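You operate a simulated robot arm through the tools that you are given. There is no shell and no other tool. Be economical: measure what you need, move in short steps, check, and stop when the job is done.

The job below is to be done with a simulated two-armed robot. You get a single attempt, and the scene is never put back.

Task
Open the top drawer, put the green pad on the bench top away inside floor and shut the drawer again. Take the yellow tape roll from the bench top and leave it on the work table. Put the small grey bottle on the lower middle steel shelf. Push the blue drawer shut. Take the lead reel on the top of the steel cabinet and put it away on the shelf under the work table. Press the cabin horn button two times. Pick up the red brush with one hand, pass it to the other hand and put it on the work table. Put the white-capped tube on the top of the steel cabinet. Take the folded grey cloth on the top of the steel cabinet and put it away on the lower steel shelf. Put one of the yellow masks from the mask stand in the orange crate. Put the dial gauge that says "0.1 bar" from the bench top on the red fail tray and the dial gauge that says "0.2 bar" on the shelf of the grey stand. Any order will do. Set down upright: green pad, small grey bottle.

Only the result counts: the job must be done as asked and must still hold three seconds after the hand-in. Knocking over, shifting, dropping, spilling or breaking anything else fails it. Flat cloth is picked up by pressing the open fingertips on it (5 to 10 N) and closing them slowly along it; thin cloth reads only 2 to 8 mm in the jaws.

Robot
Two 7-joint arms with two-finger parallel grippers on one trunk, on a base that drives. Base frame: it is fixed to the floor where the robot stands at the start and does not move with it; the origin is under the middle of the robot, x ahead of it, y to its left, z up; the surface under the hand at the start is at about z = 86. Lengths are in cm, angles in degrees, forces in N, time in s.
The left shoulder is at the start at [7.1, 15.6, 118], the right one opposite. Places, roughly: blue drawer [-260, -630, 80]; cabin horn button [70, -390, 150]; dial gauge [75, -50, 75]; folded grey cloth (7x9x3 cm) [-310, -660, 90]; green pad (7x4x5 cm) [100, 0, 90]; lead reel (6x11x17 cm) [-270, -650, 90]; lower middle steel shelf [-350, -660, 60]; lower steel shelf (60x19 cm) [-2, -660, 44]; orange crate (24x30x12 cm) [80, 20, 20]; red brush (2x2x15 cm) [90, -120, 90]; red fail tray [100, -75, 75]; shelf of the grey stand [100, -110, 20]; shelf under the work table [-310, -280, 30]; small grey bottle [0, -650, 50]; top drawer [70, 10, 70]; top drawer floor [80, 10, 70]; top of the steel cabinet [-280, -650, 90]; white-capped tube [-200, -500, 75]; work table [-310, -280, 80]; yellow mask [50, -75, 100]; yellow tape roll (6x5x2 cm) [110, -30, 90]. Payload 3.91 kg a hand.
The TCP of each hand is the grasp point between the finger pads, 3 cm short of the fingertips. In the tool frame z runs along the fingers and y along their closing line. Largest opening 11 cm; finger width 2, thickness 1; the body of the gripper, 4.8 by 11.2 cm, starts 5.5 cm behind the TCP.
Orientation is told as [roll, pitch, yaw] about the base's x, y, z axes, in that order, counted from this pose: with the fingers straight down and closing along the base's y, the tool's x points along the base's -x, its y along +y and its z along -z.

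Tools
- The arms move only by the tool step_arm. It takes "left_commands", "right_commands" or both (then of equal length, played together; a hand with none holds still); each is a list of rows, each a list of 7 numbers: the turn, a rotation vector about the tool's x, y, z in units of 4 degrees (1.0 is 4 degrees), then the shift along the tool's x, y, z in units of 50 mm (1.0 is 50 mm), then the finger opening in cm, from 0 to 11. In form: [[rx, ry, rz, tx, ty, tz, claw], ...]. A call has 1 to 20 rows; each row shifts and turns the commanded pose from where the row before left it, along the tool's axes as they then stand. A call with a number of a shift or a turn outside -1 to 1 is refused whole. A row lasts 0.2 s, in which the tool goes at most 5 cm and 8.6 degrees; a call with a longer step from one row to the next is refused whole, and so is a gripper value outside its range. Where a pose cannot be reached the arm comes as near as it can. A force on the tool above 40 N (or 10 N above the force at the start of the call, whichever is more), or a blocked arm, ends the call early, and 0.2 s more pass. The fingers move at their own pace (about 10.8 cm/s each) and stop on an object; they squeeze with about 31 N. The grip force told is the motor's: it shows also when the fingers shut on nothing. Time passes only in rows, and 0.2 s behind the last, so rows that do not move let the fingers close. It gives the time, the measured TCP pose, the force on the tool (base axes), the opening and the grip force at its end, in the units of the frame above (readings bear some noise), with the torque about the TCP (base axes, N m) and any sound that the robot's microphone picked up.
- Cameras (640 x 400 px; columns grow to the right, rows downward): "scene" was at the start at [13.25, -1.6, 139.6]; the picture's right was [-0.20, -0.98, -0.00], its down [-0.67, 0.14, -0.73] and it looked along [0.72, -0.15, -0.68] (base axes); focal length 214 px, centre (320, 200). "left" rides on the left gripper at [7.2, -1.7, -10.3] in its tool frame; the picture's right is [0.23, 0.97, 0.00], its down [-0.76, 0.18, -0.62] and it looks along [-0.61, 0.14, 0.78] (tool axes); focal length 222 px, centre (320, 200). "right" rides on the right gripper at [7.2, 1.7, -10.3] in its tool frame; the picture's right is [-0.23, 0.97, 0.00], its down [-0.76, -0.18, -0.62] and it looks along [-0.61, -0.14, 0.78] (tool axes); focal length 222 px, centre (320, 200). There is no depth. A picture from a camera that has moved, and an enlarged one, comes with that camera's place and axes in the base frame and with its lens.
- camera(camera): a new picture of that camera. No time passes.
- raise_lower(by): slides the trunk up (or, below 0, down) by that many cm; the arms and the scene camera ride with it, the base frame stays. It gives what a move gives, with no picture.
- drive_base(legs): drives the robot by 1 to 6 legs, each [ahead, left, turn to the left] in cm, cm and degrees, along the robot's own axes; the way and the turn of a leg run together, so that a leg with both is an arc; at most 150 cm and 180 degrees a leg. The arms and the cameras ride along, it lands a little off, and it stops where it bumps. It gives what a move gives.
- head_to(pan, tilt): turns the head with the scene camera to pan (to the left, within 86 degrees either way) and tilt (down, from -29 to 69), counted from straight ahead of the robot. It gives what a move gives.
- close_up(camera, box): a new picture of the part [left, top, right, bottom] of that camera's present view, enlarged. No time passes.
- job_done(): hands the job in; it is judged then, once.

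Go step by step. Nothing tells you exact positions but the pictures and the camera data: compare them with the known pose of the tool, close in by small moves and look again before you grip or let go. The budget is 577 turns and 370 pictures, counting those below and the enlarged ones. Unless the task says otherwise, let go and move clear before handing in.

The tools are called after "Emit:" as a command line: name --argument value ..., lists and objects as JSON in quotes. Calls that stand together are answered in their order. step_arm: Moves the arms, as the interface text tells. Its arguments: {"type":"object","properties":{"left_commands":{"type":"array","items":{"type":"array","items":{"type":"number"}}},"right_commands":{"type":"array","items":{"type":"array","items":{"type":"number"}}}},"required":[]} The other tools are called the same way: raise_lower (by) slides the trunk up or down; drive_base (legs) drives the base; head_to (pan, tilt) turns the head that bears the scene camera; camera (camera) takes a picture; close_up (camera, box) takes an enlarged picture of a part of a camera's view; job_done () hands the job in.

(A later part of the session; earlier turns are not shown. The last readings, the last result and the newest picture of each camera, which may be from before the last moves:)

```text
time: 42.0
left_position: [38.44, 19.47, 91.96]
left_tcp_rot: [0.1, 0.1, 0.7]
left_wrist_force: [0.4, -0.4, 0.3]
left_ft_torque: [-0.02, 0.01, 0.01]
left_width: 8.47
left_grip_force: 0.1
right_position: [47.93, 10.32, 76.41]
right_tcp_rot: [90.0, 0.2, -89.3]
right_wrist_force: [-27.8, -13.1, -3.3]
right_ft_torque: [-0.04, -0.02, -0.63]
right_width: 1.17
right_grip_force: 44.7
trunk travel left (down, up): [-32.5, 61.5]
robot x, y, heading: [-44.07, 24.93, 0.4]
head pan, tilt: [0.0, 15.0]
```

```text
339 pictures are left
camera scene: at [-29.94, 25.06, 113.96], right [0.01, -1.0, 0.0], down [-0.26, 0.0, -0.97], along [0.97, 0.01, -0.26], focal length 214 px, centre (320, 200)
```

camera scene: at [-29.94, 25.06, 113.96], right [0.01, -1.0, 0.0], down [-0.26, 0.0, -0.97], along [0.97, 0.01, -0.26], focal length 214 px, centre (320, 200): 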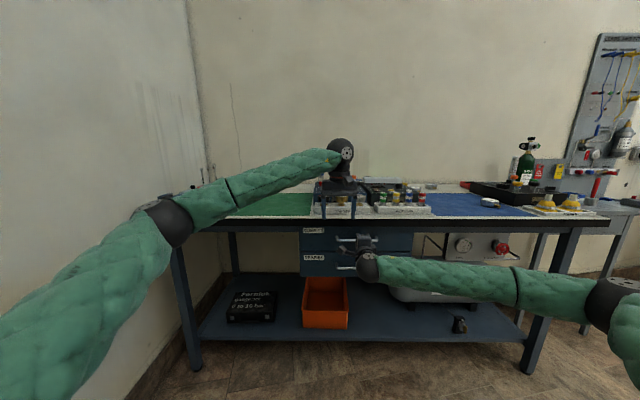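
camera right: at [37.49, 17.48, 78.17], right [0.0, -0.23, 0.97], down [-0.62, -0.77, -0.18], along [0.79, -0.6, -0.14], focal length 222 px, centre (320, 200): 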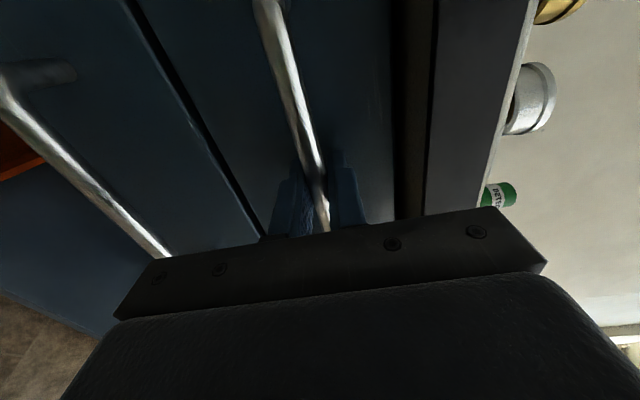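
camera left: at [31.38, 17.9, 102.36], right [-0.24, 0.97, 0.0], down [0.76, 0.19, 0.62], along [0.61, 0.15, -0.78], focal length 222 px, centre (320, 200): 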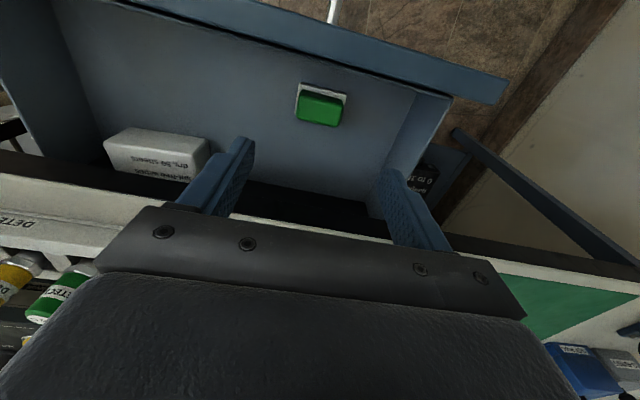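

The drawer is shut. I release the handle, withdraw, and turn the right tool down again.

Emit:
step_arm --right_commands '[[0, 0, 0, 0, 0, -0.04, 3], [0, 0, 0, 0, 0, 0, 6], [0, 0, 0, 0, 0, 0, 6], [0, 0, 0, 0, 0, -0.5, 6], [0, 0, 0, 0, 0, -0.8, 6], [0, 0, 0, 0, 0, -0.8, 6], [0, 0, 0, 0, 0, -0.8, 6]]'

Emit:
step_arm --right_commands '[[0.962, 0.962, -0.962, 0, 0, 0, 11], [0.962, 0.962, -0.962, 0, 0, 0, 11], [0.962, 0.962, -0.962, 0, 0, 0, 11], [0.962, 0.962, -0.962, 0, 0, 0, 11], [0.962, 0.962, -0.962, 0, 0, 0, 11], [0.962, 0.962, -0.962, 0, 0, 0, 11], [0.962, 0.962, -0.962, 0, 0, 0, 11], [0.962, 0.962, -0.962, 0, 0, 0, 11], [0.962, 0.962, -0.962, 0, 0, 0, 11], [0.962, 0.962, -0.962, 0, 0, 0, 11], [0.962, 0.962, -0.962, 0, 0, 0, 11], [0.962, 0.962, -0.962, 0, 0, 0, 11], [0.962, 0.962, -0.962, 0, 0, 0, 11], [0.962, 0.962, -0.962, 0, 0, 0, 11], [0.962, 0.962, -0.962, 0, 0, 0, 11], [0.962, 0.962, -0.962, 0, 0, 0, 11], [0.962, 0.962, -0.962, 0, 0, 0, 11], [0.962, 0.962, -0.962, 0, 0, 0, 11]]'

Emit:
close_up --camera "scene" --box '[270, 200, 470, 340]'

```text
time: 43.6
left_position: [38.73, 19.51, 91.87]
left_tcp_rot: [0.0, 0.1, 0.7]
left_wrist_force: [0.2, 0.7, 0.4]
left_ft_torque: [0.02, 0.02, 0.02]
left_width: 8.48
left_grip_force: 0.1
right_position: [33.29, 10.14, 76.57]
right_tcp_rot: [90.1, 0.0, -89.3]
right_wrist_force: [-0.2, -0.9, 0.1]
right_ft_torque: [-0.02, 0.02, 0.03]
right_width: 6.0
right_grip_force: 0.1
trunk travel left (down, up): [-32.5, 61.5]
robot x, y, heading: [-44.36, 25.01, 0.5]
head pan, tilt: [0.0, 15.0]
```

```text
time: 47.4
left_position: [38.63, 19.59, 91.82]
left_tcp_rot: [0.0, 0.1, 0.5]
left_wrist_force: [-0.6, -0.1, -0.1]
left_ft_torque: [-0.02, 0.0, -0.01]
left_width: 8.52
left_grip_force: 0.1
right_position: [33.56, 14.5, 74.45]
right_tcp_rot: [56.0, -18.0, -54.1]
right_wrist_force: [0.2, -0.1, 0.5]
right_ft_torque: [0.01, -0.01, -0.01]
right_width: 11.0
right_grip_force: 0.1
right hand out of reach, approached as far as the arm can: row 7, 8, 9, 10, 11, 12, 13, 14, 15, 16, 17, 18
trunk travel left (down, up): [-32.5, 61.5]
robot x, y, heading: [-44.08, 24.98, 0.7]
head pan, tilt: [0.0, 15.0]
```

```text
2.86 times, centred on (370, 270) of scene
camera zoom: at [-29.8, 25.16, 113.96], right [0.01, -1.0, 0.0], down [-0.26, 0.0, -0.97], along [0.97, 0.01, -0.26], focal length 613 px, centre (177, 0)
```

zoom: 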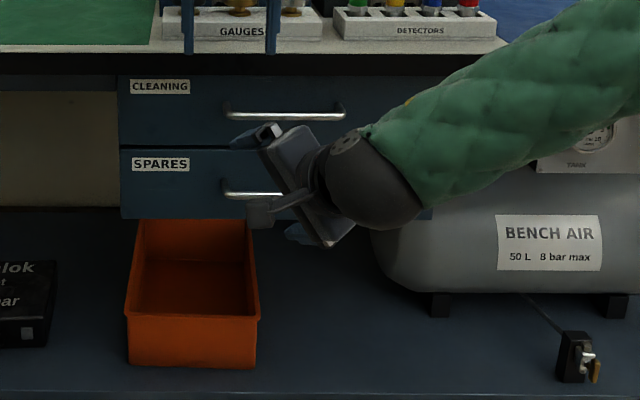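

The arm sits at the edge of its reach. I shift the commanded pose to the right and up so it can finish the turn.

Emit:
step_arm --right_commands '[[0, 0, 0, 0.3, -0.6, -0.4, 11], [0, 0, 0, 0.3, -0.6, -0.4, 11], [0, 0, 0, 0, -0.8, -0.4, 11], [0, 0, 0, 0, -0.8, -0.4, 11], [0, 0, 0, 0, -0.8, -0.4, 11], [0, 0, 0, 0, -0.8, 0, 11], [0, 0, 0, 0, -0.8, 0, 11], [0, 0, 0, 0, -0.8, 0, 11]]'

```text
time: 49.2
left_position: [38.72, 19.37, 91.88]
left_tcp_rot: [0.0, 0.1, 0.6]
left_wrist_force: [0.4, -0.2, 0.2]
left_ft_torque: [0.03, 0.0, 0.02]
left_width: 8.52
left_grip_force: 0.1
right_position: [17.22, 8.23, 51.7]
right_tcp_rot: [56.3, -17.7, -54.4]
right_wrist_force: [-0.5, -0.1, -0.1]
right_ft_torque: [-0.02, -0.02, 0.06]
right_width: 10.97
right_grip_force: 0.0
right hand out of reach, approached as far as the arm can: row 2, 3, 4, 5, 6, 7, 8
trunk travel left (down, up): [-32.5, 61.5]
robot x, y, heading: [-44.2, 24.99, 0.5]
head pan, tilt: [0.0, 15.0]
```

The command now follows the reached pose. I carry the right hand to open space at its own side and finish the turn there.

Emit:
step_arm --right_commands '[[0, 0, 0, -0.667, -0.01, -0.593, 11], [0, 0, 0, -0.667, -0.01, -0.593, 11], [0, 0, 0, -0.667, -0.01, -0.593, 11], [0, 0, 0, -0.667, -0.01, -0.593, 11], [0, 0, 0, -0.667, -0.01, -0.593, 11], [0, 0, 0, -0.667, -0.01, -0.593, 11], [0, 0, 0, -0.667, -0.01, -0.593, 11], [0, 0, 0, -0.667, -0.01, -0.593, 11], [0, 0, 0, -0.667, -0.01, -0.593, 11], [0, 0, 0, -0.667, -0.01, -0.593, 11], [0, 0, 0, -0.667, -0.01, -0.593, 11]]'

Emit:
step_arm --right_commands '[[0.962, 0.962, -0.962, 0, 0, 0, 11], [0.962, 0.962, -0.962, 0, 0, 0, 11], [0.962, 0.962, -0.962, 0, 0, 0, 11], [0.962, 0.962, -0.962, 0, 0, 0, 11], [0.962, 0.962, -0.962, 0, 0, 0, 11], [0.962, 0.962, -0.962, 0, 0, 0, 11], [0.962, 0.962, -0.962, 0, 0, 0, 11], [0.962, 0.962, -0.962, 0, 0, 0, 11], [0.962, 0.962, -0.962, 0, 0, 0, 11], [0.962, 0.962, -0.962, 0, 0, 0, 11], [0.962, 0.962, -0.962, 0, 0, 0, 11]]'

```text
time: 51.6
left_position: [38.72, 19.59, 91.87]
left_tcp_rot: [0.0, 0.0, 0.7]
left_wrist_force: [-0.4, -0.1, -1.0]
left_ft_torque: [0.02, -0.04, -0.01]
left_width: 8.5
left_grip_force: 0.1
right_position: [33.18, -12.1, 53.79]
right_tcp_rot: [57.5, -17.3, -54.1]
right_wrist_force: [0.1, 0.2, -0.5]
right_ft_torque: [0.0, -0.04, 0.01]
right_width: 10.98
right_grip_force: 0.2
right hand out of reach, approached as far as the arm can: row 1, 2, 3, 4, 5, 6, 7, 8, 9, 10, 11
trunk travel left (down, up): [-32.5, 61.5]
robot x, y, heading: [-44.2, 24.75, 0.8]
head pan, tilt: [0.0, 15.0]
```

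```text
time: 54.0
left_position: [38.74, 19.6, 91.99]
left_tcp_rot: [0.0, 0.1, 0.5]
left_wrist_force: [-1.0, 0.5, -0.5]
left_ft_torque: [0.0, -0.01, 0.0]
left_width: 8.47
left_grip_force: 0.1
right_position: [36.83, -12.85, 48.74]
right_tcp_rot: [48.9, -18.2, -42.7]
right_wrist_force: [-0.5, 0.5, 0.1]
right_ft_torque: [0.0, 0.02, 0.01]
right_width: 11.0
right_grip_force: 0.1
right hand out of reach, approached as far as the arm can: row 1, 2, 3, 4, 5, 6, 7, 8, 9, 10, 11
trunk travel left (down, up): [-32.5, 61.5]
robot x, y, heading: [-44.36, 25.21, 0.8]
head pan, tilt: [0.0, 15.0]
```

The right arm is in an awkward posture. I look at it.

Emit:
head_to --pan -25 --tilt 35

Emit:
camera --camera "scene"

```text
time: 54.9
left_position: [38.75, 19.59, 91.75]
left_tcp_rot: [0.0, 0.0, 0.7]
left_wrist_force: [-0.3, 0.0, -0.5]
left_ft_torque: [-0.01, 0.01, 0.01]
left_width: 8.52
left_grip_force: 0.0
right_position: [36.8, -12.85, 48.64]
right_tcp_rot: [48.9, -18.0, -42.6]
right_wrist_force: [-0.2, -0.2, 0.5]
right_ft_torque: [0.03, 0.01, -0.04]
right_width: 11.01
right_grip_force: 0.0
trunk travel left (down, up): [-32.5, 61.5]
robot x, y, heading: [-44.26, 24.89, 0.8]
head pan, tilt: [-25.0, 35.0]
```

```text
337 pictures are left
camera scene: at [-31.11, 21.42, 110.76], right [-0.41, -0.91, 0.0], down [-0.52, 0.24, -0.82], along [0.75, -0.34, -0.57], focal length 214 px, centre (320, 200)
```

scene: 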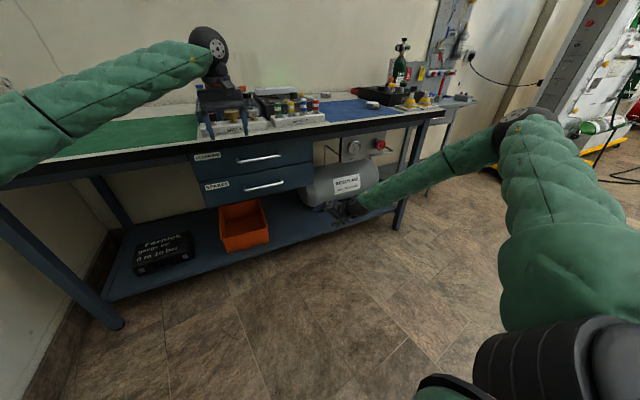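

I back away to gain space, then try raising the right hand step by step.

Emit:
drive_base --legs '[[-45, 0, 0]]'

Emit:
raise_lower --by 30

```text
time: 57.6
left_position: [-6.33, 19.37, 91.95]
left_tcp_rot: [0.0, 0.0, 1.0]
left_wrist_force: [0.3, -0.9, 0.7]
left_ft_torque: [0.0, 0.0, 0.01]
left_width: 8.52
left_grip_force: 0.1
right_position: [-8.27, -12.95, 48.87]
right_tcp_rot: [48.9, -18.1, -42.4]
right_wrist_force: [-0.9, -1.1, 0.5]
right_ft_torque: [-0.02, -0.02, -0.01]
right_width: 11.0
right_grip_force: 0.1
trunk travel left (down, up): [-32.5, 61.5]
robot x, y, heading: [-89.08, 24.0, 0.9]
head pan, tilt: [-25.0, 35.0]
```

```text
time: 60.6
left_position: [-6.4, 19.34, 121.98]
left_tcp_rot: [0.1, 0.1, 0.9]
left_wrist_force: [0.2, -0.2, 0.0]
left_ft_torque: [0.01, 0.02, -0.03]
left_width: 8.52
left_grip_force: 0.0
right_position: [-8.16, -13.02, 78.69]
right_tcp_rot: [48.8, -18.1, -42.4]
right_wrist_force: [0.0, -0.6, 0.5]
right_ft_torque: [-0.01, -0.01, -0.01]
right_width: 10.99
right_grip_force: 0.0
trunk travel left (down, up): [-62.5, 31.5]
robot x, y, heading: [-89.35, 24.13, 0.9]
head pan, tilt: [-25.0, 35.0]
```

Emit:
step_arm --right_commands '[[0, 0, 0, -0.76, 0.243, -0.407, 11], [0, 0, 0, -0.76, 0.243, -0.407, 11], [0, 0, 0, -0.76, 0.243, -0.407, 11], [0, 0, 0, -0.76, 0.243, -0.407, 11], [0, 0, 0, -0.76, 0.243, -0.407, 11], [0, 0, 0, -0.76, 0.243, -0.407, 11]]'

```text
time: 62.0
left_position: [-6.41, 19.32, 121.86]
left_tcp_rot: [0.0, 0.1, 0.9]
left_wrist_force: [-0.5, 0.3, -0.1]
left_ft_torque: [0.02, 0.02, 0.0]
left_width: 8.48
left_grip_force: 0.0
right_position: [1.75, -28.38, 98.32]
right_tcp_rot: [48.8, -18.0, -42.4]
right_wrist_force: [0.5, -0.3, -0.2]
right_ft_torque: [0.01, 0.02, 0.01]
right_width: 11.01
right_grip_force: 0.1
right hand out of reach, approached as far as the arm can: row 2
trunk travel left (down, up): [-62.5, 31.5]
robot x, y, heading: [-89.56, 24.23, 0.9]
head pan, tilt: [-25.0, 35.0]
```

That worked. Now I finish the rotation.

Emit:
step_arm --right_commands '[[0.962, 0.962, -0.962, 0, 0, 0, 11], [0.962, 0.962, -0.962, 0, 0, 0, 11], [0.962, 0.962, -0.962, 0, 0, 0, 11], [0.962, 0.962, -0.962, 0, 0, 0, 11], [0.962, 0.962, -0.962, 0, 0, 0, 11], [0.962, 0.962, -0.962, 0, 0, 0, 11], [0.962, 0.962, -0.962, 0, 0, 0, 11], [0.962, 0.962, -0.962, 0, 0, 0, 11], [0.962, 0.962, -0.962, 0, 0, 0, 11]]'

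```text
time: 64.0
left_position: [-6.27, 19.45, 121.74]
left_tcp_rot: [0.0, 0.1, 0.9]
left_wrist_force: [0.4, 0.1, 0.1]
left_ft_torque: [0.01, 0.01, 0.03]
left_width: 8.49
left_grip_force: 0.1
right_position: [1.85, -28.06, 98.59]
right_tcp_rot: [3.6, -1.5, 3.8]
right_wrist_force: [0.3, 1.4, 0.3]
right_ft_torque: [0.03, -0.02, -0.03]
right_width: 11.0
right_grip_force: 0.0
trunk travel left (down, up): [-62.5, 31.5]
robot x, y, heading: [-89.7, 24.55, 0.7]
head pan, tilt: [-25.0, 35.0]
```

Almost neutral. I straighten the last degrees and lift the hand to the travel height.

Emit:
step_arm --right_commands '[[0.9, 0.375, 0.95, 0, 0, 0, 11], [0, 0, 0, 0.6, -0.1, -0.5, 11], [0, 0, 0, 0.6, -0.1, -0.5, 11], [0, 0, 0, 0.6, -0.1, -0.5, 11], [0, 0, 0, 0.6, -0.1, -0.5, 11], [0, 0, 0, 0.6, -0.1, -0.5, 11], [0, 0, 0, 0.6, -0.1, -0.5, 11]]'

```text
time: 65.6
left_position: [-6.57, 19.46, 121.96]
left_tcp_rot: [0.1, 0.0, 1.1]
left_wrist_force: [0.4, 0.3, 0.1]
left_ft_torque: [0.02, -0.02, 0.0]
left_width: 8.5
left_grip_force: 0.2
right_position: [-16.67, -31.24, 113.74]
right_tcp_rot: [0.0, 0.0, 0.0]
right_wrist_force: [-1.5, -0.3, -0.4]
right_ft_torque: [-0.01, -0.03, -0.03]
right_width: 11.01
right_grip_force: 0.0
trunk travel left (down, up): [-62.5, 31.5]
robot x, y, heading: [-89.65, 24.53, 0.9]
head pan, tilt: [-25.0, 35.0]
```

Neutral again. Next is the 0.1 bar gauge near [101.6,-42.4] to the red tray near [107,-73]; I tuck the left arm and drive to about (20,-30).

Emit:
step_arm --left_commands '[[0, 0, 0, 0.8, 0.5, 0, 11], [0, 0, 0, 0.8, 0.5, 0, 11], [0, 0, 0, 0.8, 0.5, 0, 11], [0, 0, 0, 0.8, 0.5, 0, 11], [0, 0, 0, 0.8, 0.5, 0, 11], [0, 0, 0, 0.8, 0.5, 0, 11]]'

Emit:
drive_base --legs '[[0, -54, -0.9], [105, 0, 0]]'

Emit:
head_to --pan -20 --tilt 42

Emit:
camera --camera "scene"

Emit:
camera --camera "right"

```text
time: 67.0
left_position: [-30.62, 34.13, 121.85]
left_tcp_rot: [0.0, 0.0, 0.9]
left_wrist_force: [0.0, -0.5, 0.2]
left_ft_torque: [-0.05, -0.03, -0.01]
left_width: 10.99
left_grip_force: 0.0
right_position: [-16.67, -31.25, 113.9]
right_tcp_rot: [-0.2, 0.0, 0.0]
right_wrist_force: [-0.6, -0.4, 0.4]
right_ft_torque: [0.0, -0.02, -0.01]
right_width: 11.01
right_grip_force: 0.0
trunk travel left (down, up): [-62.5, 31.5]
robot x, y, heading: [-89.33, 24.64, 0.8]
head pan, tilt: [-25.0, 35.0]
```

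```text
time: 75.1
left_position: [75.31, -20.52, 121.87]
left_tcp_rot: [0.0, 0.1, 0.2]
left_wrist_force: [-0.5, -0.3, 1.0]
left_ft_torque: [0.01, -0.01, 0.01]
left_width: 10.97
left_grip_force: 0.1
right_position: [88.38, -85.92, 113.79]
right_tcp_rot: [0.0, 0.0, -0.7]
right_wrist_force: [-0.4, -0.5, 0.7]
right_ft_torque: [0.01, 0.01, -0.01]
right_width: 10.99
right_grip_force: 0.1
trunk travel left (down, up): [-62.5, 31.5]
robot x, y, heading: [16.13, -29.62, -0.0]
head pan, tilt: [-25.0, 35.0]
```

```text
time: 75.8
left_position: [75.38, -20.34, 121.91]
left_tcp_rot: [0.2, 0.0, 0.2]
left_wrist_force: [1.0, -0.7, 0.1]
left_ft_torque: [0.0, 0.01, 0.02]
left_width: 11.01
left_grip_force: 0.1
right_position: [88.36, -85.81, 113.81]
right_tcp_rot: [0.0, 0.0, -0.6]
right_wrist_force: [0.5, -0.4, -0.6]
right_ft_torque: [0.03, 0.0, -0.02]
right_width: 11.01
right_grip_force: 0.1
trunk travel left (down, up): [-62.5, 31.5]
robot x, y, heading: [16.57, -29.41, -0.0]
head pan, tilt: [-20.0, 42.0]
```

```text
336 pictures are left
camera scene: at [29.32, -32.09, 139.71], right [-0.34, -0.94, 0.0], down [-0.63, 0.23, -0.74], along [0.7, -0.25, -0.67], focal length 214 px, centre (320, 200)
```

scene: 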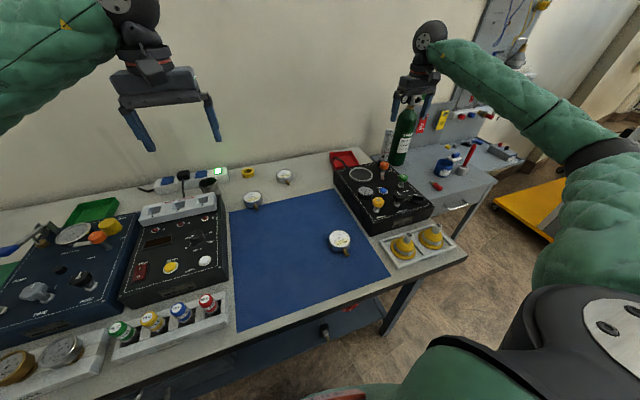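

```text
335 pictures are left
camera right: at [81.23, -84.13, 124.14], right [0.24, 0.97, 0.0], down [0.76, -0.19, 0.62], along [0.6, -0.15, -0.78], focal length 222 px, centre (320, 200)
```

right: 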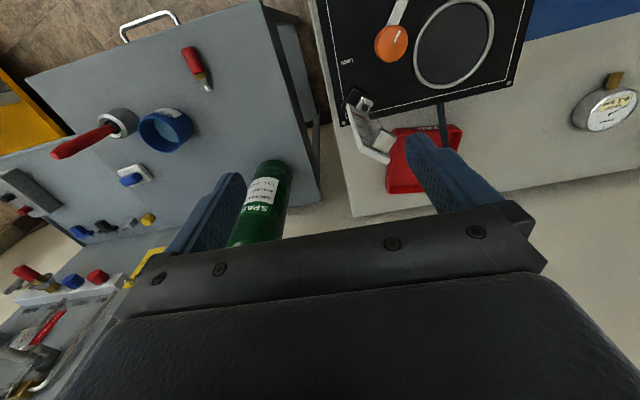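

The tall green cylinder stands near [98,-93] up to z 115, so I keep away from it. I move the right hand left over the gauge and zoom on the tray.

Emit:
step_arm --right_commands '[[0, 0, 0, 0, 0.9, 0, 11], [0, 0, 0, 0, 0.9, 0, 11], [0, 0, 0, 0, 0.9, 0, 11], [0, 0, 0, 0, 0.9, 0, 11], [0, 0, 0, 0, 0.9, 0, 11], [0, 0, 0, 0, 0.9, 0, 11], [0, 0, 0, -0.5, 0.85, 0, 11], [0, 0, 0, -0.7, 0.65, 0, 11], [0, 0, 0, -0.7, 0.65, 0, 11], [0, 0, 0, -0.7, 0.65, 0, 11], [0, 0, 0, 0, 0, 0.8, 11]]'

Emit:
close_up --camera "scene" --box '[310, 120, 470, 270]'

Emit:
camera --camera "right"

```text
time: 78.2
left_position: [75.42, -20.67, 121.86]
left_tcp_rot: [0.1, 0.1, 0.2]
left_wrist_force: [-0.5, -0.3, 0.4]
left_ft_torque: [0.01, -0.03, -0.01]
left_width: 11.01
left_grip_force: 0.0
right_position: [102.05, -45.08, 109.55]
right_tcp_rot: [0.2, -0.1, -0.6]
right_wrist_force: [-0.4, -0.5, -0.2]
right_ft_torque: [0.0, -0.01, -0.03]
right_width: 11.0
right_grip_force: 0.0
trunk travel left (down, up): [-62.5, 31.5]
robot x, y, heading: [16.09, -29.33, 0.2]
head pan, tilt: [-20.0, 42.0]
```

```text
2.67 times, centred on (390, 195) of scene
camera zoom: at [29.34, -32.27, 139.71], right [-0.34, -0.94, 0.0], down [-0.63, 0.23, -0.74], along [0.7, -0.25, -0.67], focal length 572 px, centre (133, 213)
```

zoom: 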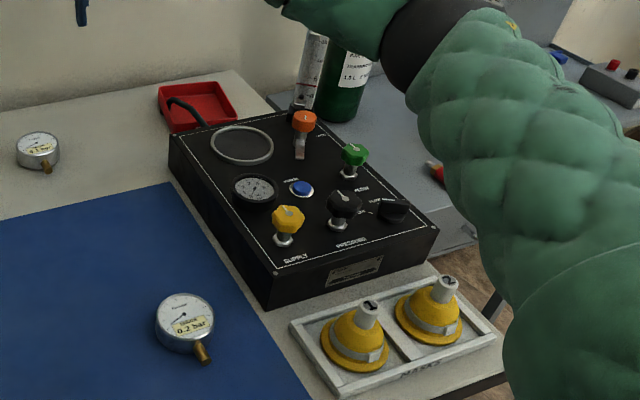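

```text
333 pictures are left
camera right: at [94.82, -43.32, 119.96], right [0.24, 0.97, 0.0], down [0.76, -0.19, 0.62], along [0.61, -0.15, -0.78], focal length 222 px, centre (320, 200)
```

right: 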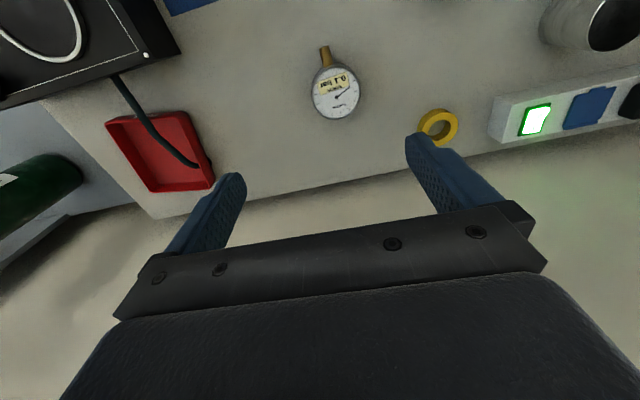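

The gauge is at [102,-42.7]. I descend with the right hand in two stages.

Emit:
step_arm --right_commands '[[0, 0, 0, 0, 0.48, 0.5, 10], [0, 0, 0, 0, 0, 0.8, 10], [0, 0, 0, 0, 0, 0.8, 10], [0, 0, 0, 0, 0, 0.5, 10]]'

Emit:
camera --camera "right"

```text
time: 79.2
left_position: [75.53, -20.42, 121.89]
left_tcp_rot: [-0.1, 0.0, 0.2]
left_wrist_force: [0.2, -0.7, -1.0]
left_ft_torque: [0.01, -0.01, 0.0]
left_width: 11.01
left_grip_force: 0.1
right_position: [102.05, -42.62, 96.64]
right_tcp_rot: [0.1, 0.1, -0.7]
right_wrist_force: [0.2, -0.1, 0.1]
right_ft_torque: [0.0, 0.0, -0.01]
right_width: 10.0
right_grip_force: 0.0
trunk travel left (down, up): [-62.5, 31.5]
robot x, y, heading: [16.37, -29.41, 0.0]
head pan, tilt: [-20.0, 42.0]
```

```text
332 pictures are left
camera right: at [94.76, -40.85, 107.04], right [0.24, 0.97, 0.0], down [0.76, -0.19, 0.62], along [0.6, -0.15, -0.78], focal length 222 px, centre (320, 200)
```

right: 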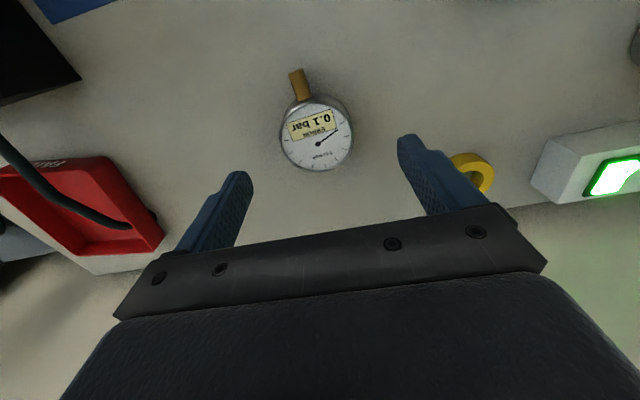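

Centered. I go down and grip it.

Emit:
step_arm --right_commands '[[0, 0, 0, 0, -0.04, 0.5, 10], [0, 0, 0, 0, 0, 0.5, 10], [0, 0, 0, 0, 0, 0.44, 10], [0, 0, 0, 0, 0, 0, 3], [0, 0, 0, 0, 0, 0, 3], [0, 0, 0, 0, 0, 0, 3]]'

Emit:
step_arm --right_commands '[[0, 0, 0, 0, 0, -0.3, 3], [0, 0, 0, 0, 0, -0.8, 3], [0, 0, 0, 0, 0, -0.8, 3], [0, 0, 0, 0, 0, -0.8, 3]]'

Emit:
camera --camera "right"

```text
time: 80.6
left_position: [75.4, -20.43, 121.85]
left_tcp_rot: [0.0, 0.1, 0.2]
left_wrist_force: [0.3, -0.1, -0.3]
left_ft_torque: [-0.01, 0.0, 0.0]
left_width: 11.01
left_grip_force: 0.1
right_position: [101.94, -42.84, 89.48]
right_tcp_rot: [0.0, 0.0, -0.8]
right_wrist_force: [-0.3, 0.4, -0.1]
right_ft_torque: [0.01, 0.01, -0.02]
right_width: 6.49
right_grip_force: 31.6
trunk travel left (down, up): [-62.5, 31.5]
robot x, y, heading: [15.93, -29.3, 0.2]
head pan, tilt: [-20.0, 42.0]
```

```text
time: 81.6
left_position: [75.26, -20.52, 121.81]
left_tcp_rot: [0.1, 0.0, 0.2]
left_wrist_force: [0.4, 0.2, 0.5]
left_ft_torque: [0.0, -0.03, 0.03]
left_width: 11.0
left_grip_force: 0.1
right_position: [101.92, -42.88, 103.06]
right_tcp_rot: [0.0, 0.1, -0.6]
right_wrist_force: [-0.2, -0.5, -1.8]
right_ft_torque: [0.0, -0.02, -0.04]
right_width: 6.44
right_grip_force: 30.4
trunk travel left (down, up): [-62.5, 31.5]
robot x, y, heading: [16.34, -29.38, 0.1]
head pan, tilt: [-20.0, 42.0]
```

```text
331 pictures are left
camera right: at [94.75, -41.08, 113.58], right [0.24, 0.97, 0.0], down [0.76, -0.19, 0.62], along [0.61, -0.15, -0.78], focal length 222 px, centre (320, 200)
```

right: 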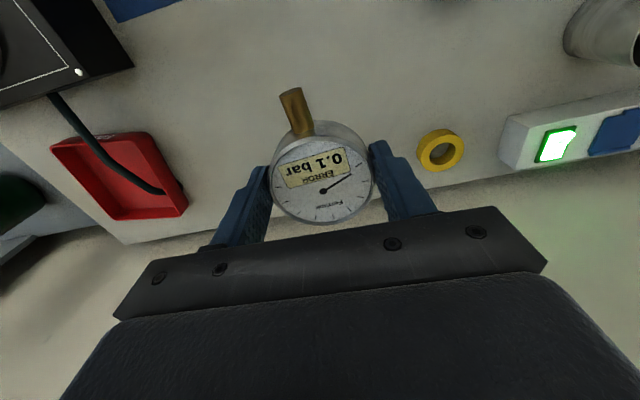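

Gauge held. The tray spans about x 99–111, y -78–-65. I drive slightly ahead and right so the tray is in reach.

Emit:
drive_base --legs '[[5, -14, 0]]'

Emit:
camera --camera "right"

```text
time: 83.0
left_position: [80.55, -34.52, 121.9]
left_tcp_rot: [0.1, 0.0, 0.1]
left_wrist_force: [0.1, -0.4, 1.0]
left_ft_torque: [0.07, 0.0, 0.02]
left_width: 10.97
left_grip_force: 0.0
right_position: [107.15, -57.04, 103.1]
right_tcp_rot: [0.0, 0.0, -0.9]
right_wrist_force: [0.5, -0.1, -1.1]
right_ft_torque: [0.01, 0.02, 0.0]
right_width: 6.46
right_grip_force: 31.0
trunk travel left (down, up): [-62.5, 31.5]
robot x, y, heading: [21.24, -43.4, 0.0]
head pan, tilt: [-20.0, 42.0]
```

```text
330 pictures are left
camera right: at [99.99, -55.32, 113.46], right [0.24, 0.97, 0.0], down [0.76, -0.19, 0.62], along [0.6, -0.15, -0.78], focal length 222 px, centre (320, 200)
```

right: 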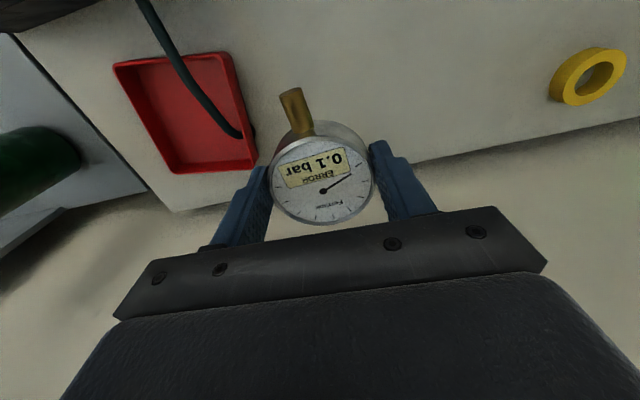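

I carry the gauge over the tray centre [106,-71.5] and check.

Emit:
step_arm --right_commands '[[0, 0, 0, 0.1, -0.7, 0, 3], [0, 0, 0, 0, -0.7, 0, 3], [0, 0, 0, 0, -0.8, 0, 3], [0, 0, 0, 0, -0.7, 0.3, 3], [0, 0, 0, 0, 0, 0.6, 3]]'

Emit:
camera --camera "right"

Emit:
camera --camera "scene"

```text
time: 84.2
left_position: [80.62, -34.54, 121.91]
left_tcp_rot: [0.0, 0.0, 0.2]
left_wrist_force: [-0.7, -0.4, 0.1]
left_ft_torque: [-0.03, 0.01, -0.03]
left_width: 11.0
left_grip_force: 0.0
right_position: [106.52, -71.33, 98.58]
right_tcp_rot: [0.0, 0.0, -0.8]
right_wrist_force: [-0.1, 0.4, -1.8]
right_ft_torque: [-0.05, -0.01, -0.02]
right_width: 6.48
right_grip_force: 30.5
trunk travel left (down, up): [-62.5, 31.5]
robot x, y, heading: [21.53, -43.13, -0.2]
head pan, tilt: [-20.0, 42.0]
```

```text
329 pictures are left
camera right: at [99.34, -69.57, 109.0], right [0.24, 0.97, 0.0], down [0.76, -0.19, 0.62], along [0.6, -0.15, -0.78], focal length 222 px, centre (320, 200)
```

right: 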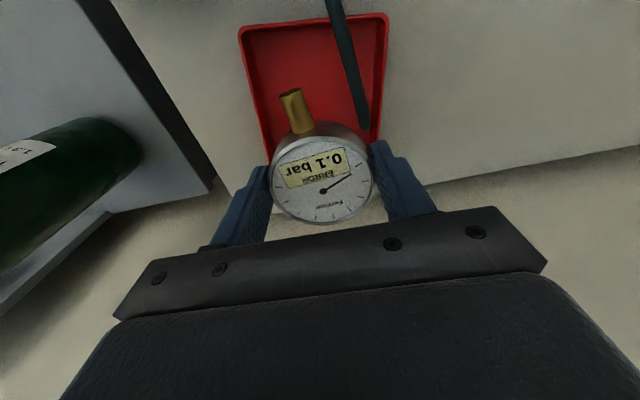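

```text
328 pictures are left
camera scene: at [34.58, -46.07, 139.7], right [-0.34, -0.94, 0.0], down [-0.63, 0.23, -0.74], along [0.7, -0.25, -0.67], focal length 214 px, centre (320, 200)
```

scene: 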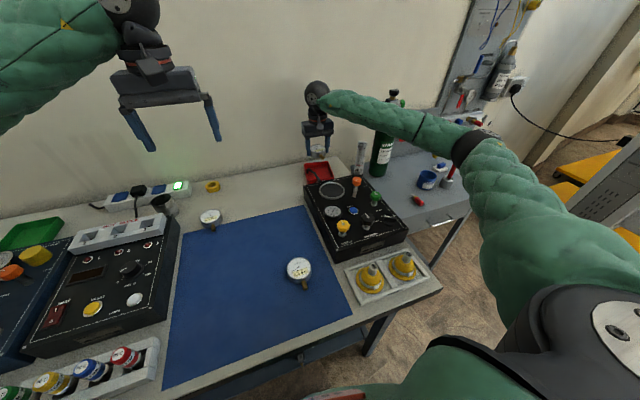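

The forearm passes near the green cylinder; I check the clearance closely.

Emit:
close_up --camera "scene" --box '[290, 70, 490, 200]'

Emit:
head_to --pan -55 --tilt 30

Emit:
camera --camera "scene"

```text
3.08 times, centred on (390, 135) of scene
camera zoom: at [34.58, -46.07, 139.7], right [-0.34, -0.94, 0.0], down [-0.63, 0.23, -0.74], along [0.7, -0.25, -0.67], focal length 660 px, centre (105, 400)
```

zoom: 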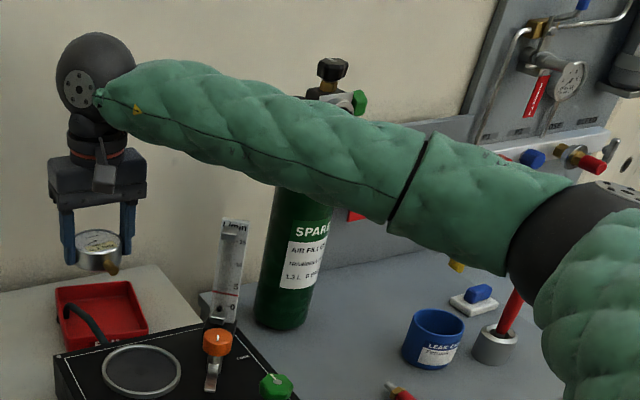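

```text
time: 85.2
left_position: [80.41, -34.4, 121.87]
left_tcp_rot: [0.0, 0.1, 0.1]
left_wrist_force: [-0.6, 0.3, -0.4]
left_ft_torque: [0.02, 0.02, 0.0]
left_width: 11.01
left_grip_force: 0.1
right_position: [106.37, -71.27, 98.49]
right_tcp_rot: [0.0, 0.0, -0.8]
right_wrist_force: [-0.3, 0.1, -3.3]
right_ft_torque: [-0.02, 0.01, -0.02]
right_width: 6.48
right_grip_force: 30.7
trunk travel left (down, up): [-62.5, 31.5]
robot x, y, heading: [21.29, -43.05, -0.1]
head pan, tilt: [-55.0, 30.0]
```

```text
326 pictures are left
camera scene: at [31.82, -50.65, 141.53], right [-0.82, -0.58, 0.0], down [-0.29, 0.41, -0.87], along [0.5, -0.71, -0.5], focal length 214 px, centre (320, 200)
```

scene: 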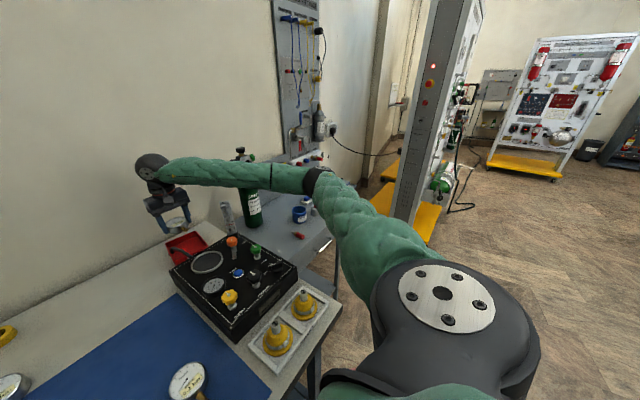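

Clearance between forearm and cylinder is too small. I take the hand back left, and reposition the robot further left turned to the right, so the forearm comes in straighter.

Emit:
step_arm --right_commands '[[0, 0, 0, 0, 0.7, -0.5, 3], [0, 0, 0, 0, 0.8, -0.4, 3], [0, 0, 0, 0, 0.7, 0, 3], [0, 0, 0, 0.5, 0.7, 0, 3]]'

Emit:
drive_base --legs '[[2, 28, 0], [0, 0, -15]]'

Emit:
camera --camera "right"

```text
time: 86.2
left_position: [80.41, -34.38, 121.96]
left_tcp_rot: [0.1, 0.0, 0.1]
left_wrist_force: [-0.3, -0.4, 0.1]
left_ft_torque: [-0.04, -0.03, 0.01]
left_width: 11.01
left_grip_force: 0.1
right_position: [104.1, -56.6, 103.11]
right_tcp_rot: [-0.1, 0.1, -0.8]
right_wrist_force: [0.1, -0.1, -1.8]
right_ft_torque: [-0.03, -0.02, 0.03]
right_width: 6.47
right_grip_force: 30.8
trunk travel left (down, up): [-62.5, 31.5]
robot x, y, heading: [21.64, -43.3, 0.3]
head pan, tilt: [-55.0, 30.0]
```

```text
time: 89.1
left_position: [82.85, -22.43, 121.8]
left_tcp_rot: [0.0, 0.1, -15.3]
left_wrist_force: [-0.8, -1.1, 0.6]
left_ft_torque: [0.01, -0.03, 0.02]
left_width: 11.0
left_grip_force: 0.0
right_position: [99.74, -50.01, 103.08]
right_tcp_rot: [-0.1, 0.1, -16.1]
right_wrist_force: [-0.2, -0.5, -2.2]
right_ft_torque: [0.01, 0.01, 0.0]
right_width: 6.48
right_grip_force: 31.5
trunk travel left (down, up): [-62.5, 31.5]
robot x, y, heading: [23.58, -15.11, -15.6]
head pan, tilt: [-55.0, 30.0]
```

```text
325 pictures are left
camera right: at [93.22, -46.44, 113.45], right [0.49, 0.87, 0.0], down [0.68, -0.38, 0.62], along [0.54, -0.3, -0.78], focal length 222 px, centre (320, 200)
```

right: 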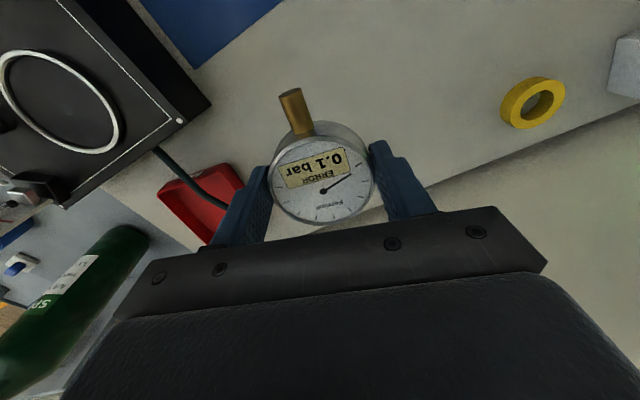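

I nudge ahead and bring the gauge over the tray again, now with a safer forearm.

Emit:
drive_base --legs '[[4, 0, 0]]'

Emit:
step_arm --right_commands '[[0, 0, 0, -0.288, -0.752, 0, 3], [0, 0, 0, -0.288, -0.752, 0, 3], [0, 0, 0, -0.288, -0.752, 0, 3], [0, 0, 0, -0.288, -0.752, 0, 3], [0, 0, 0, -0.288, -0.752, 0, 3]]'

Emit:
camera --camera "right"

Emit:
camera --camera "scene"

```text
time: 89.9
left_position: [86.61, -23.27, 122.05]
left_tcp_rot: [0.0, 0.0, -15.4]
left_wrist_force: [0.1, 0.2, 0.9]
left_ft_torque: [-0.02, -0.02, 0.01]
left_width: 11.0
left_grip_force: 0.1
right_position: [103.38, -50.86, 103.15]
right_tcp_rot: [0.0, 0.0, -16.1]
right_wrist_force: [-0.4, -0.7, -2.3]
right_ft_torque: [0.04, 0.0, 0.01]
right_width: 6.46
right_grip_force: 30.3
trunk travel left (down, up): [-62.5, 31.5]
robot x, y, heading: [26.97, -16.36, -15.3]
head pan, tilt: [-55.0, 30.0]
```

```text
time: 91.1
left_position: [86.76, -23.25, 121.94]
left_tcp_rot: [0.0, 0.0, -15.3]
left_wrist_force: [0.3, 0.1, -0.2]
left_ft_torque: [-0.01, 0.01, 0.02]
left_width: 11.02
left_grip_force: 0.0
right_position: [105.13, -70.91, 102.85]
right_tcp_rot: [0.0, 0.2, -16.2]
right_wrist_force: [0.0, 0.7, -2.8]
right_ft_torque: [0.02, 0.02, -0.03]
right_width: 6.48
right_grip_force: 31.3
trunk travel left (down, up): [-62.5, 31.5]
robot x, y, heading: [27.32, -16.14, -15.6]
head pan, tilt: [-55.0, 30.0]
```

```text
324 pictures are left
camera right: at [98.79, -67.38, 113.3], right [0.49, 0.87, 0.0], down [0.68, -0.38, 0.62], along [0.54, -0.3, -0.78], focal length 222 px, centre (320, 200)
```

right: 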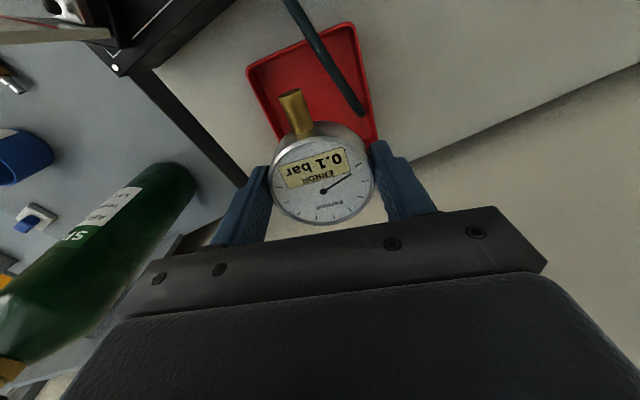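

```text
323 pictures are left
camera scene: at [35.43, -26.04, 141.52], right [-0.94, -0.34, 0.0], down [-0.17, 0.47, -0.87], along [0.29, -0.81, -0.5], focal length 214 px, centre (320, 200)
```

scene: 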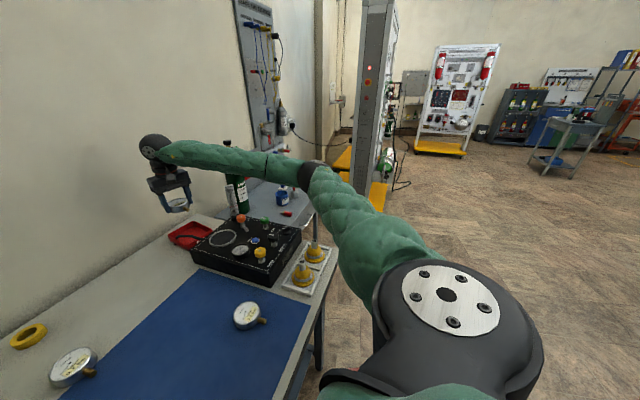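

Good alignment. I descend toward the tray.

Emit:
step_arm --right_commands '[[0, 0, 0, -0.03, -0.1, 0.5, 3], [0, 0, 0, 0, 0, 0.5, 3], [0, 0, 0, 0, 0, 0.5, 3], [0, 0, 0, 0, 0, 0.4, 3]]'

Emit:
camera --camera "right"

Emit:
close_up --camera "scene" --box '[130, 120, 350, 260]'

```text
time: 92.1
left_position: [86.6, -23.32, 121.84]
left_tcp_rot: [0.0, 0.1, -15.1]
left_wrist_force: [0.3, 0.6, -0.4]
left_ft_torque: [0.0, -0.01, -0.03]
left_width: 11.01
left_grip_force: 0.1
right_position: [105.4, -71.77, 93.52]
right_tcp_rot: [0.0, 0.0, -16.2]
right_wrist_force: [0.5, -0.9, -1.3]
right_ft_torque: [0.01, 0.0, -0.02]
right_width: 6.48
right_grip_force: 31.2
trunk travel left (down, up): [-62.5, 31.5]
robot x, y, heading: [27.55, -16.09, -15.3]
head pan, tilt: [-55.0, 30.0]
```

```text
322 pictures are left
camera right: at [98.84, -68.08, 103.98], right [0.49, 0.87, 0.0], down [0.68, -0.38, 0.62], along [0.54, -0.3, -0.78], focal length 222 px, centre (320, 200)
```

right: 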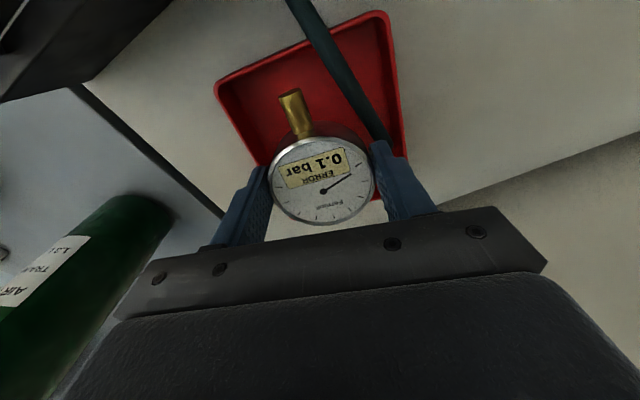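

```text
2.86 times, centred on (240, 190) of scene
camera zoom: at [35.42, -25.99, 141.53], right [-0.94, -0.34, 0.0], down [-0.17, 0.47, -0.87], along [0.29, -0.81, -0.5], focal length 613 px, centre (549, 229)
```

zoom: 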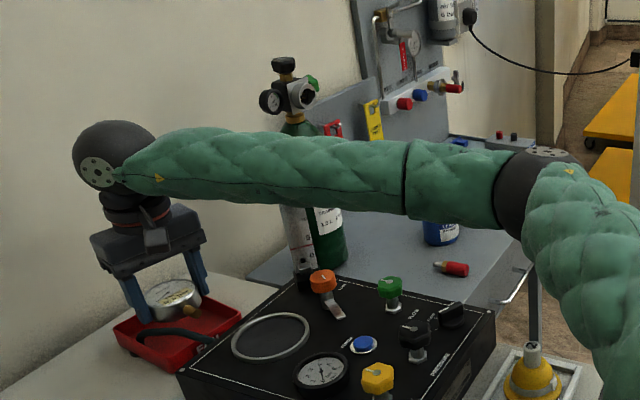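

The gauge is over the tray. I creep down until contact.

Emit:
step_arm --right_commands '[[0, 0, 0, 0, 0, 0.2, 3], [0, 0, 0, 0, 0, 0.15, 3], [0, 0, 0, 0, 0, 0.1, 3]]'

```text
time: 92.9
left_position: [86.34, -22.62, 122.28]
left_tcp_rot: [-0.2, -0.2, -15.3]
left_wrist_force: [0.2, -0.2, -0.6]
left_ft_torque: [0.04, 0.01, -0.03]
left_width: 11.01
left_grip_force: 0.1
right_position: [104.94, -71.16, 92.46]
right_tcp_rot: [-0.1, -0.6, -16.1]
right_wrist_force: [-0.8, -0.3, -2.7]
right_ft_torque: [-0.01, -0.04, 0.02]
right_width: 6.47
right_grip_force: 31.3
trunk travel left (down, up): [-62.5, 31.5]
robot x, y, heading: [27.47, -16.27, -15.3]
head pan, tilt: [-55.0, 30.0]
```

The hand sank less than commanded and the body shifted a little: something of the arm may be touching. I look before going on.

Emit:
camera --camera "scene"

Emit:
close_up --camera "scene" --box '[130, 120, 350, 260]'

Emit:
camera --camera "left"

```text
320 pictures are left
camera scene: at [34.87, -25.27, 141.73], right [-0.94, -0.34, 0.0], down [-0.17, 0.47, -0.87], along [0.29, -0.82, -0.5], focal length 214 px, centre (320, 200)
```

scene: 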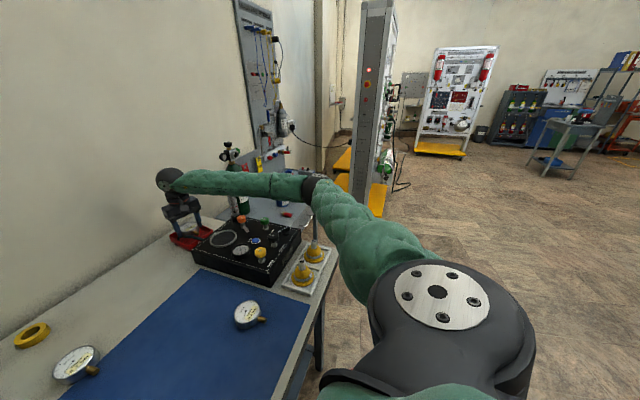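

```text
2.86 times, centred on (240, 190) of scene
camera zoom: at [34.87, -25.27, 141.73], right [-0.94, -0.34, 0.0], down [-0.17, 0.47, -0.87], along [0.29, -0.82, -0.5], focal length 613 px, centre (549, 229)
```

zoom: 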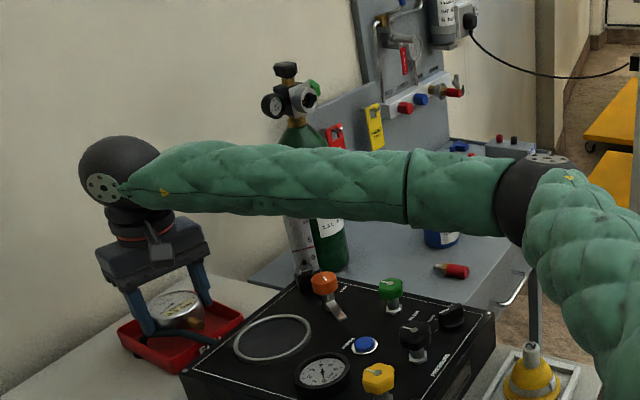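

```text
318 pictures are left
camera left: at [78.8, -22.38, 132.54], right [0.04, 1.0, 0.0], down [0.78, -0.03, 0.63], along [0.63, -0.03, -0.78], focal length 222 px, centre (320, 200)
```

left: 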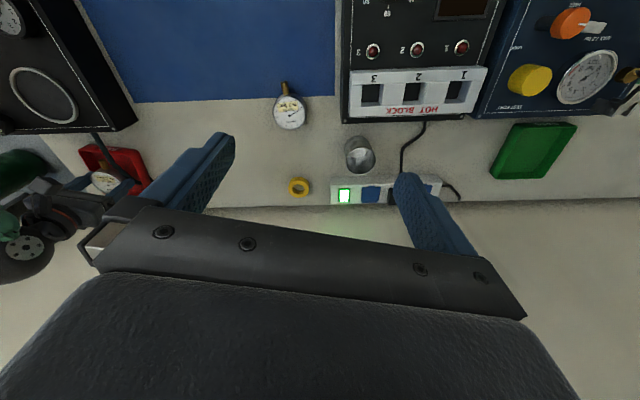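

The forearm probably leans on the instrument's flow tube. I lift off, then raise the trunk so the forearm slopes down steeper.

Emit:
step_arm --right_commands '[[0, 0, 0, 0, 0, -0.4, 3], [0, 0, 0, 0, 0, -0.4, 3], [0, 0, 0, 0, 0, -0.4, 3]]'

Emit:
close_up --camera "scene" --box '[130, 120, 350, 260]'

```text
time: 93.7
left_position: [86.62, -23.27, 121.9]
left_tcp_rot: [0.0, 0.1, -15.1]
left_wrist_force: [0.6, 0.0, -0.8]
left_ft_torque: [-0.02, 0.02, 0.0]
left_width: 10.99
left_grip_force: 0.1
right_position: [105.22, -71.73, 97.42]
right_tcp_rot: [0.0, 0.1, -16.2]
right_wrist_force: [-0.3, 0.2, -2.2]
right_ft_torque: [0.02, 0.02, 0.0]
right_width: 6.46
right_grip_force: 30.5
trunk travel left (down, up): [-62.5, 31.5]
robot x, y, heading: [27.41, -16.28, -15.5]
head pan, tilt: [-55.0, 30.0]
```

```text
2.86 times, centred on (240, 190) of scene
camera zoom: at [35.35, -25.9, 141.53], right [-0.94, -0.34, 0.0], down [-0.17, 0.47, -0.87], along [0.29, -0.82, -0.5], focal length 613 px, centre (549, 229)
```

zoom: 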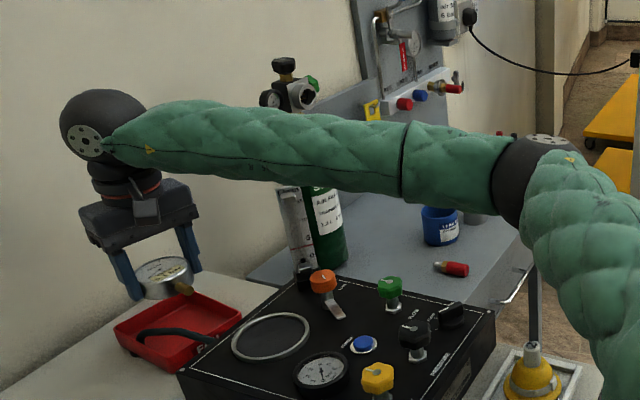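

Everything stands unchanged. I raise the trunk and move the base a bit ahead, then bring the hand back over the tray.

Emit:
raise_lower --by 22

Emit:
drive_base --legs '[[6, 0, 0]]'

Emit:
step_arm --right_commands '[[0, 0, 0, 0.6, 0, 0.6, 3], [0, 0, 0, 0.6, 0, 0.6, 3], [0, 0, 0, 0, 0, 0.8, 3], [0, 0, 0, 0, 0, 0.8, 3], [0, 0, 0, 0, 0, 0.8, 3]]'

Emit:
camera --camera "scene"

Emit:
camera --camera "right"

```text
time: 96.1
left_position: [86.67, -23.28, 143.85]
left_tcp_rot: [0.0, 0.1, -15.2]
left_wrist_force: [0.0, -0.4, -1.3]
left_ft_torque: [0.0, -0.02, -0.02]
left_width: 11.01
left_grip_force: 0.1
right_position: [105.33, -71.68, 119.32]
right_tcp_rot: [0.0, 0.1, -16.2]
right_wrist_force: [0.5, -0.1, -1.3]
right_ft_torque: [0.01, 0.03, -0.02]
right_width: 6.48
right_grip_force: 31.3
trunk travel left (down, up): [-84.5, 9.5]
robot x, y, heading: [27.41, -16.16, -15.2]
head pan, tilt: [-55.0, 30.0]
```

```text
time: 97.1
left_position: [89.85, -23.12, 143.97]
left_tcp_rot: [-0.1, -0.3, -13.1]
left_wrist_force: [0.0, -0.3, -0.3]
left_ft_torque: [-0.02, 0.02, -0.01]
left_width: 10.98
left_grip_force: 0.0
right_position: [110.15, -70.73, 119.81]
right_tcp_rot: [-0.1, -0.2, -13.8]
right_wrist_force: [0.8, 1.5, -2.0]
right_ft_torque: [-0.07, 0.0, -0.02]
right_width: 6.44
right_grip_force: 31.0
trunk travel left (down, up): [-84.5, 9.5]
robot x, y, heading: [30.35, -18.42, -12.9]
head pan, tilt: [-55.0, 30.0]
stopped in leg 1: the robot was blocked; the commanded pose is now the measured one
```

```text
time: 98.3
left_position: [89.99, -23.58, 143.99]
left_tcp_rot: [0.1, -0.1, -13.3]
left_wrist_force: [0.7, -1.2, 0.4]
left_ft_torque: [-0.02, 0.03, 0.03]
left_width: 10.98
left_grip_force: 0.1
right_position: [104.53, -69.97, 101.58]
right_tcp_rot: [0.0, -0.1, -14.2]
right_wrist_force: [0.3, 0.0, -1.8]
right_ft_torque: [0.02, 0.03, 0.02]
right_width: 6.46
right_grip_force: 31.1
trunk travel left (down, up): [-84.5, 9.5]
robot x, y, heading: [31.21, -18.49, -13.2]
head pan, tilt: [-55.0, 30.0]
```

```text
316 pictures are left
camera scene: at [39.19, -28.01, 163.55], right [-0.93, -0.37, 0.0], down [-0.19, 0.46, -0.87], along [0.32, -0.8, -0.5], focal length 214 px, centre (320, 200)
```

scene: 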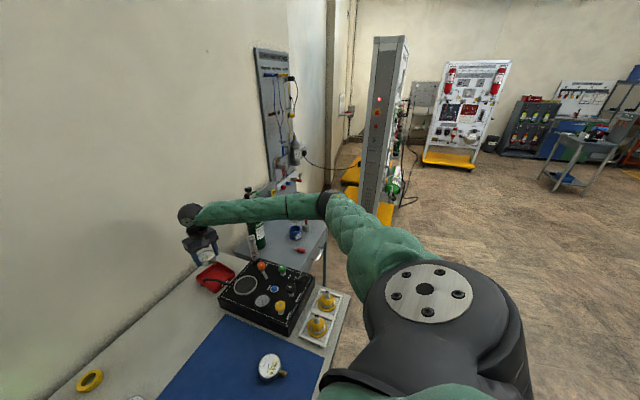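

```text
315 pictures are left
camera right: at [98.04, -66.59, 111.92], right [0.46, 0.89, 0.0], down [0.69, -0.36, 0.63], along [0.56, -0.29, -0.78], focal length 222 px, centre (320, 200)
```

right: 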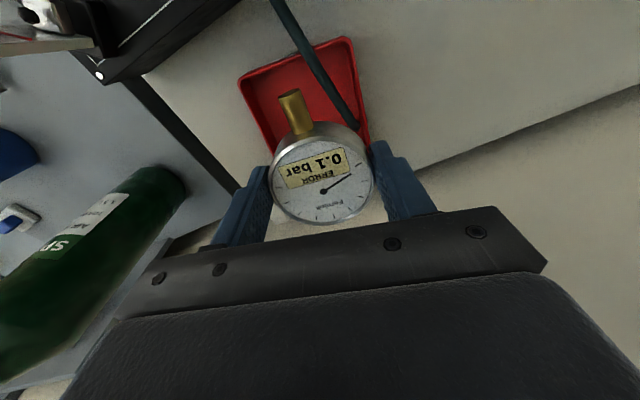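

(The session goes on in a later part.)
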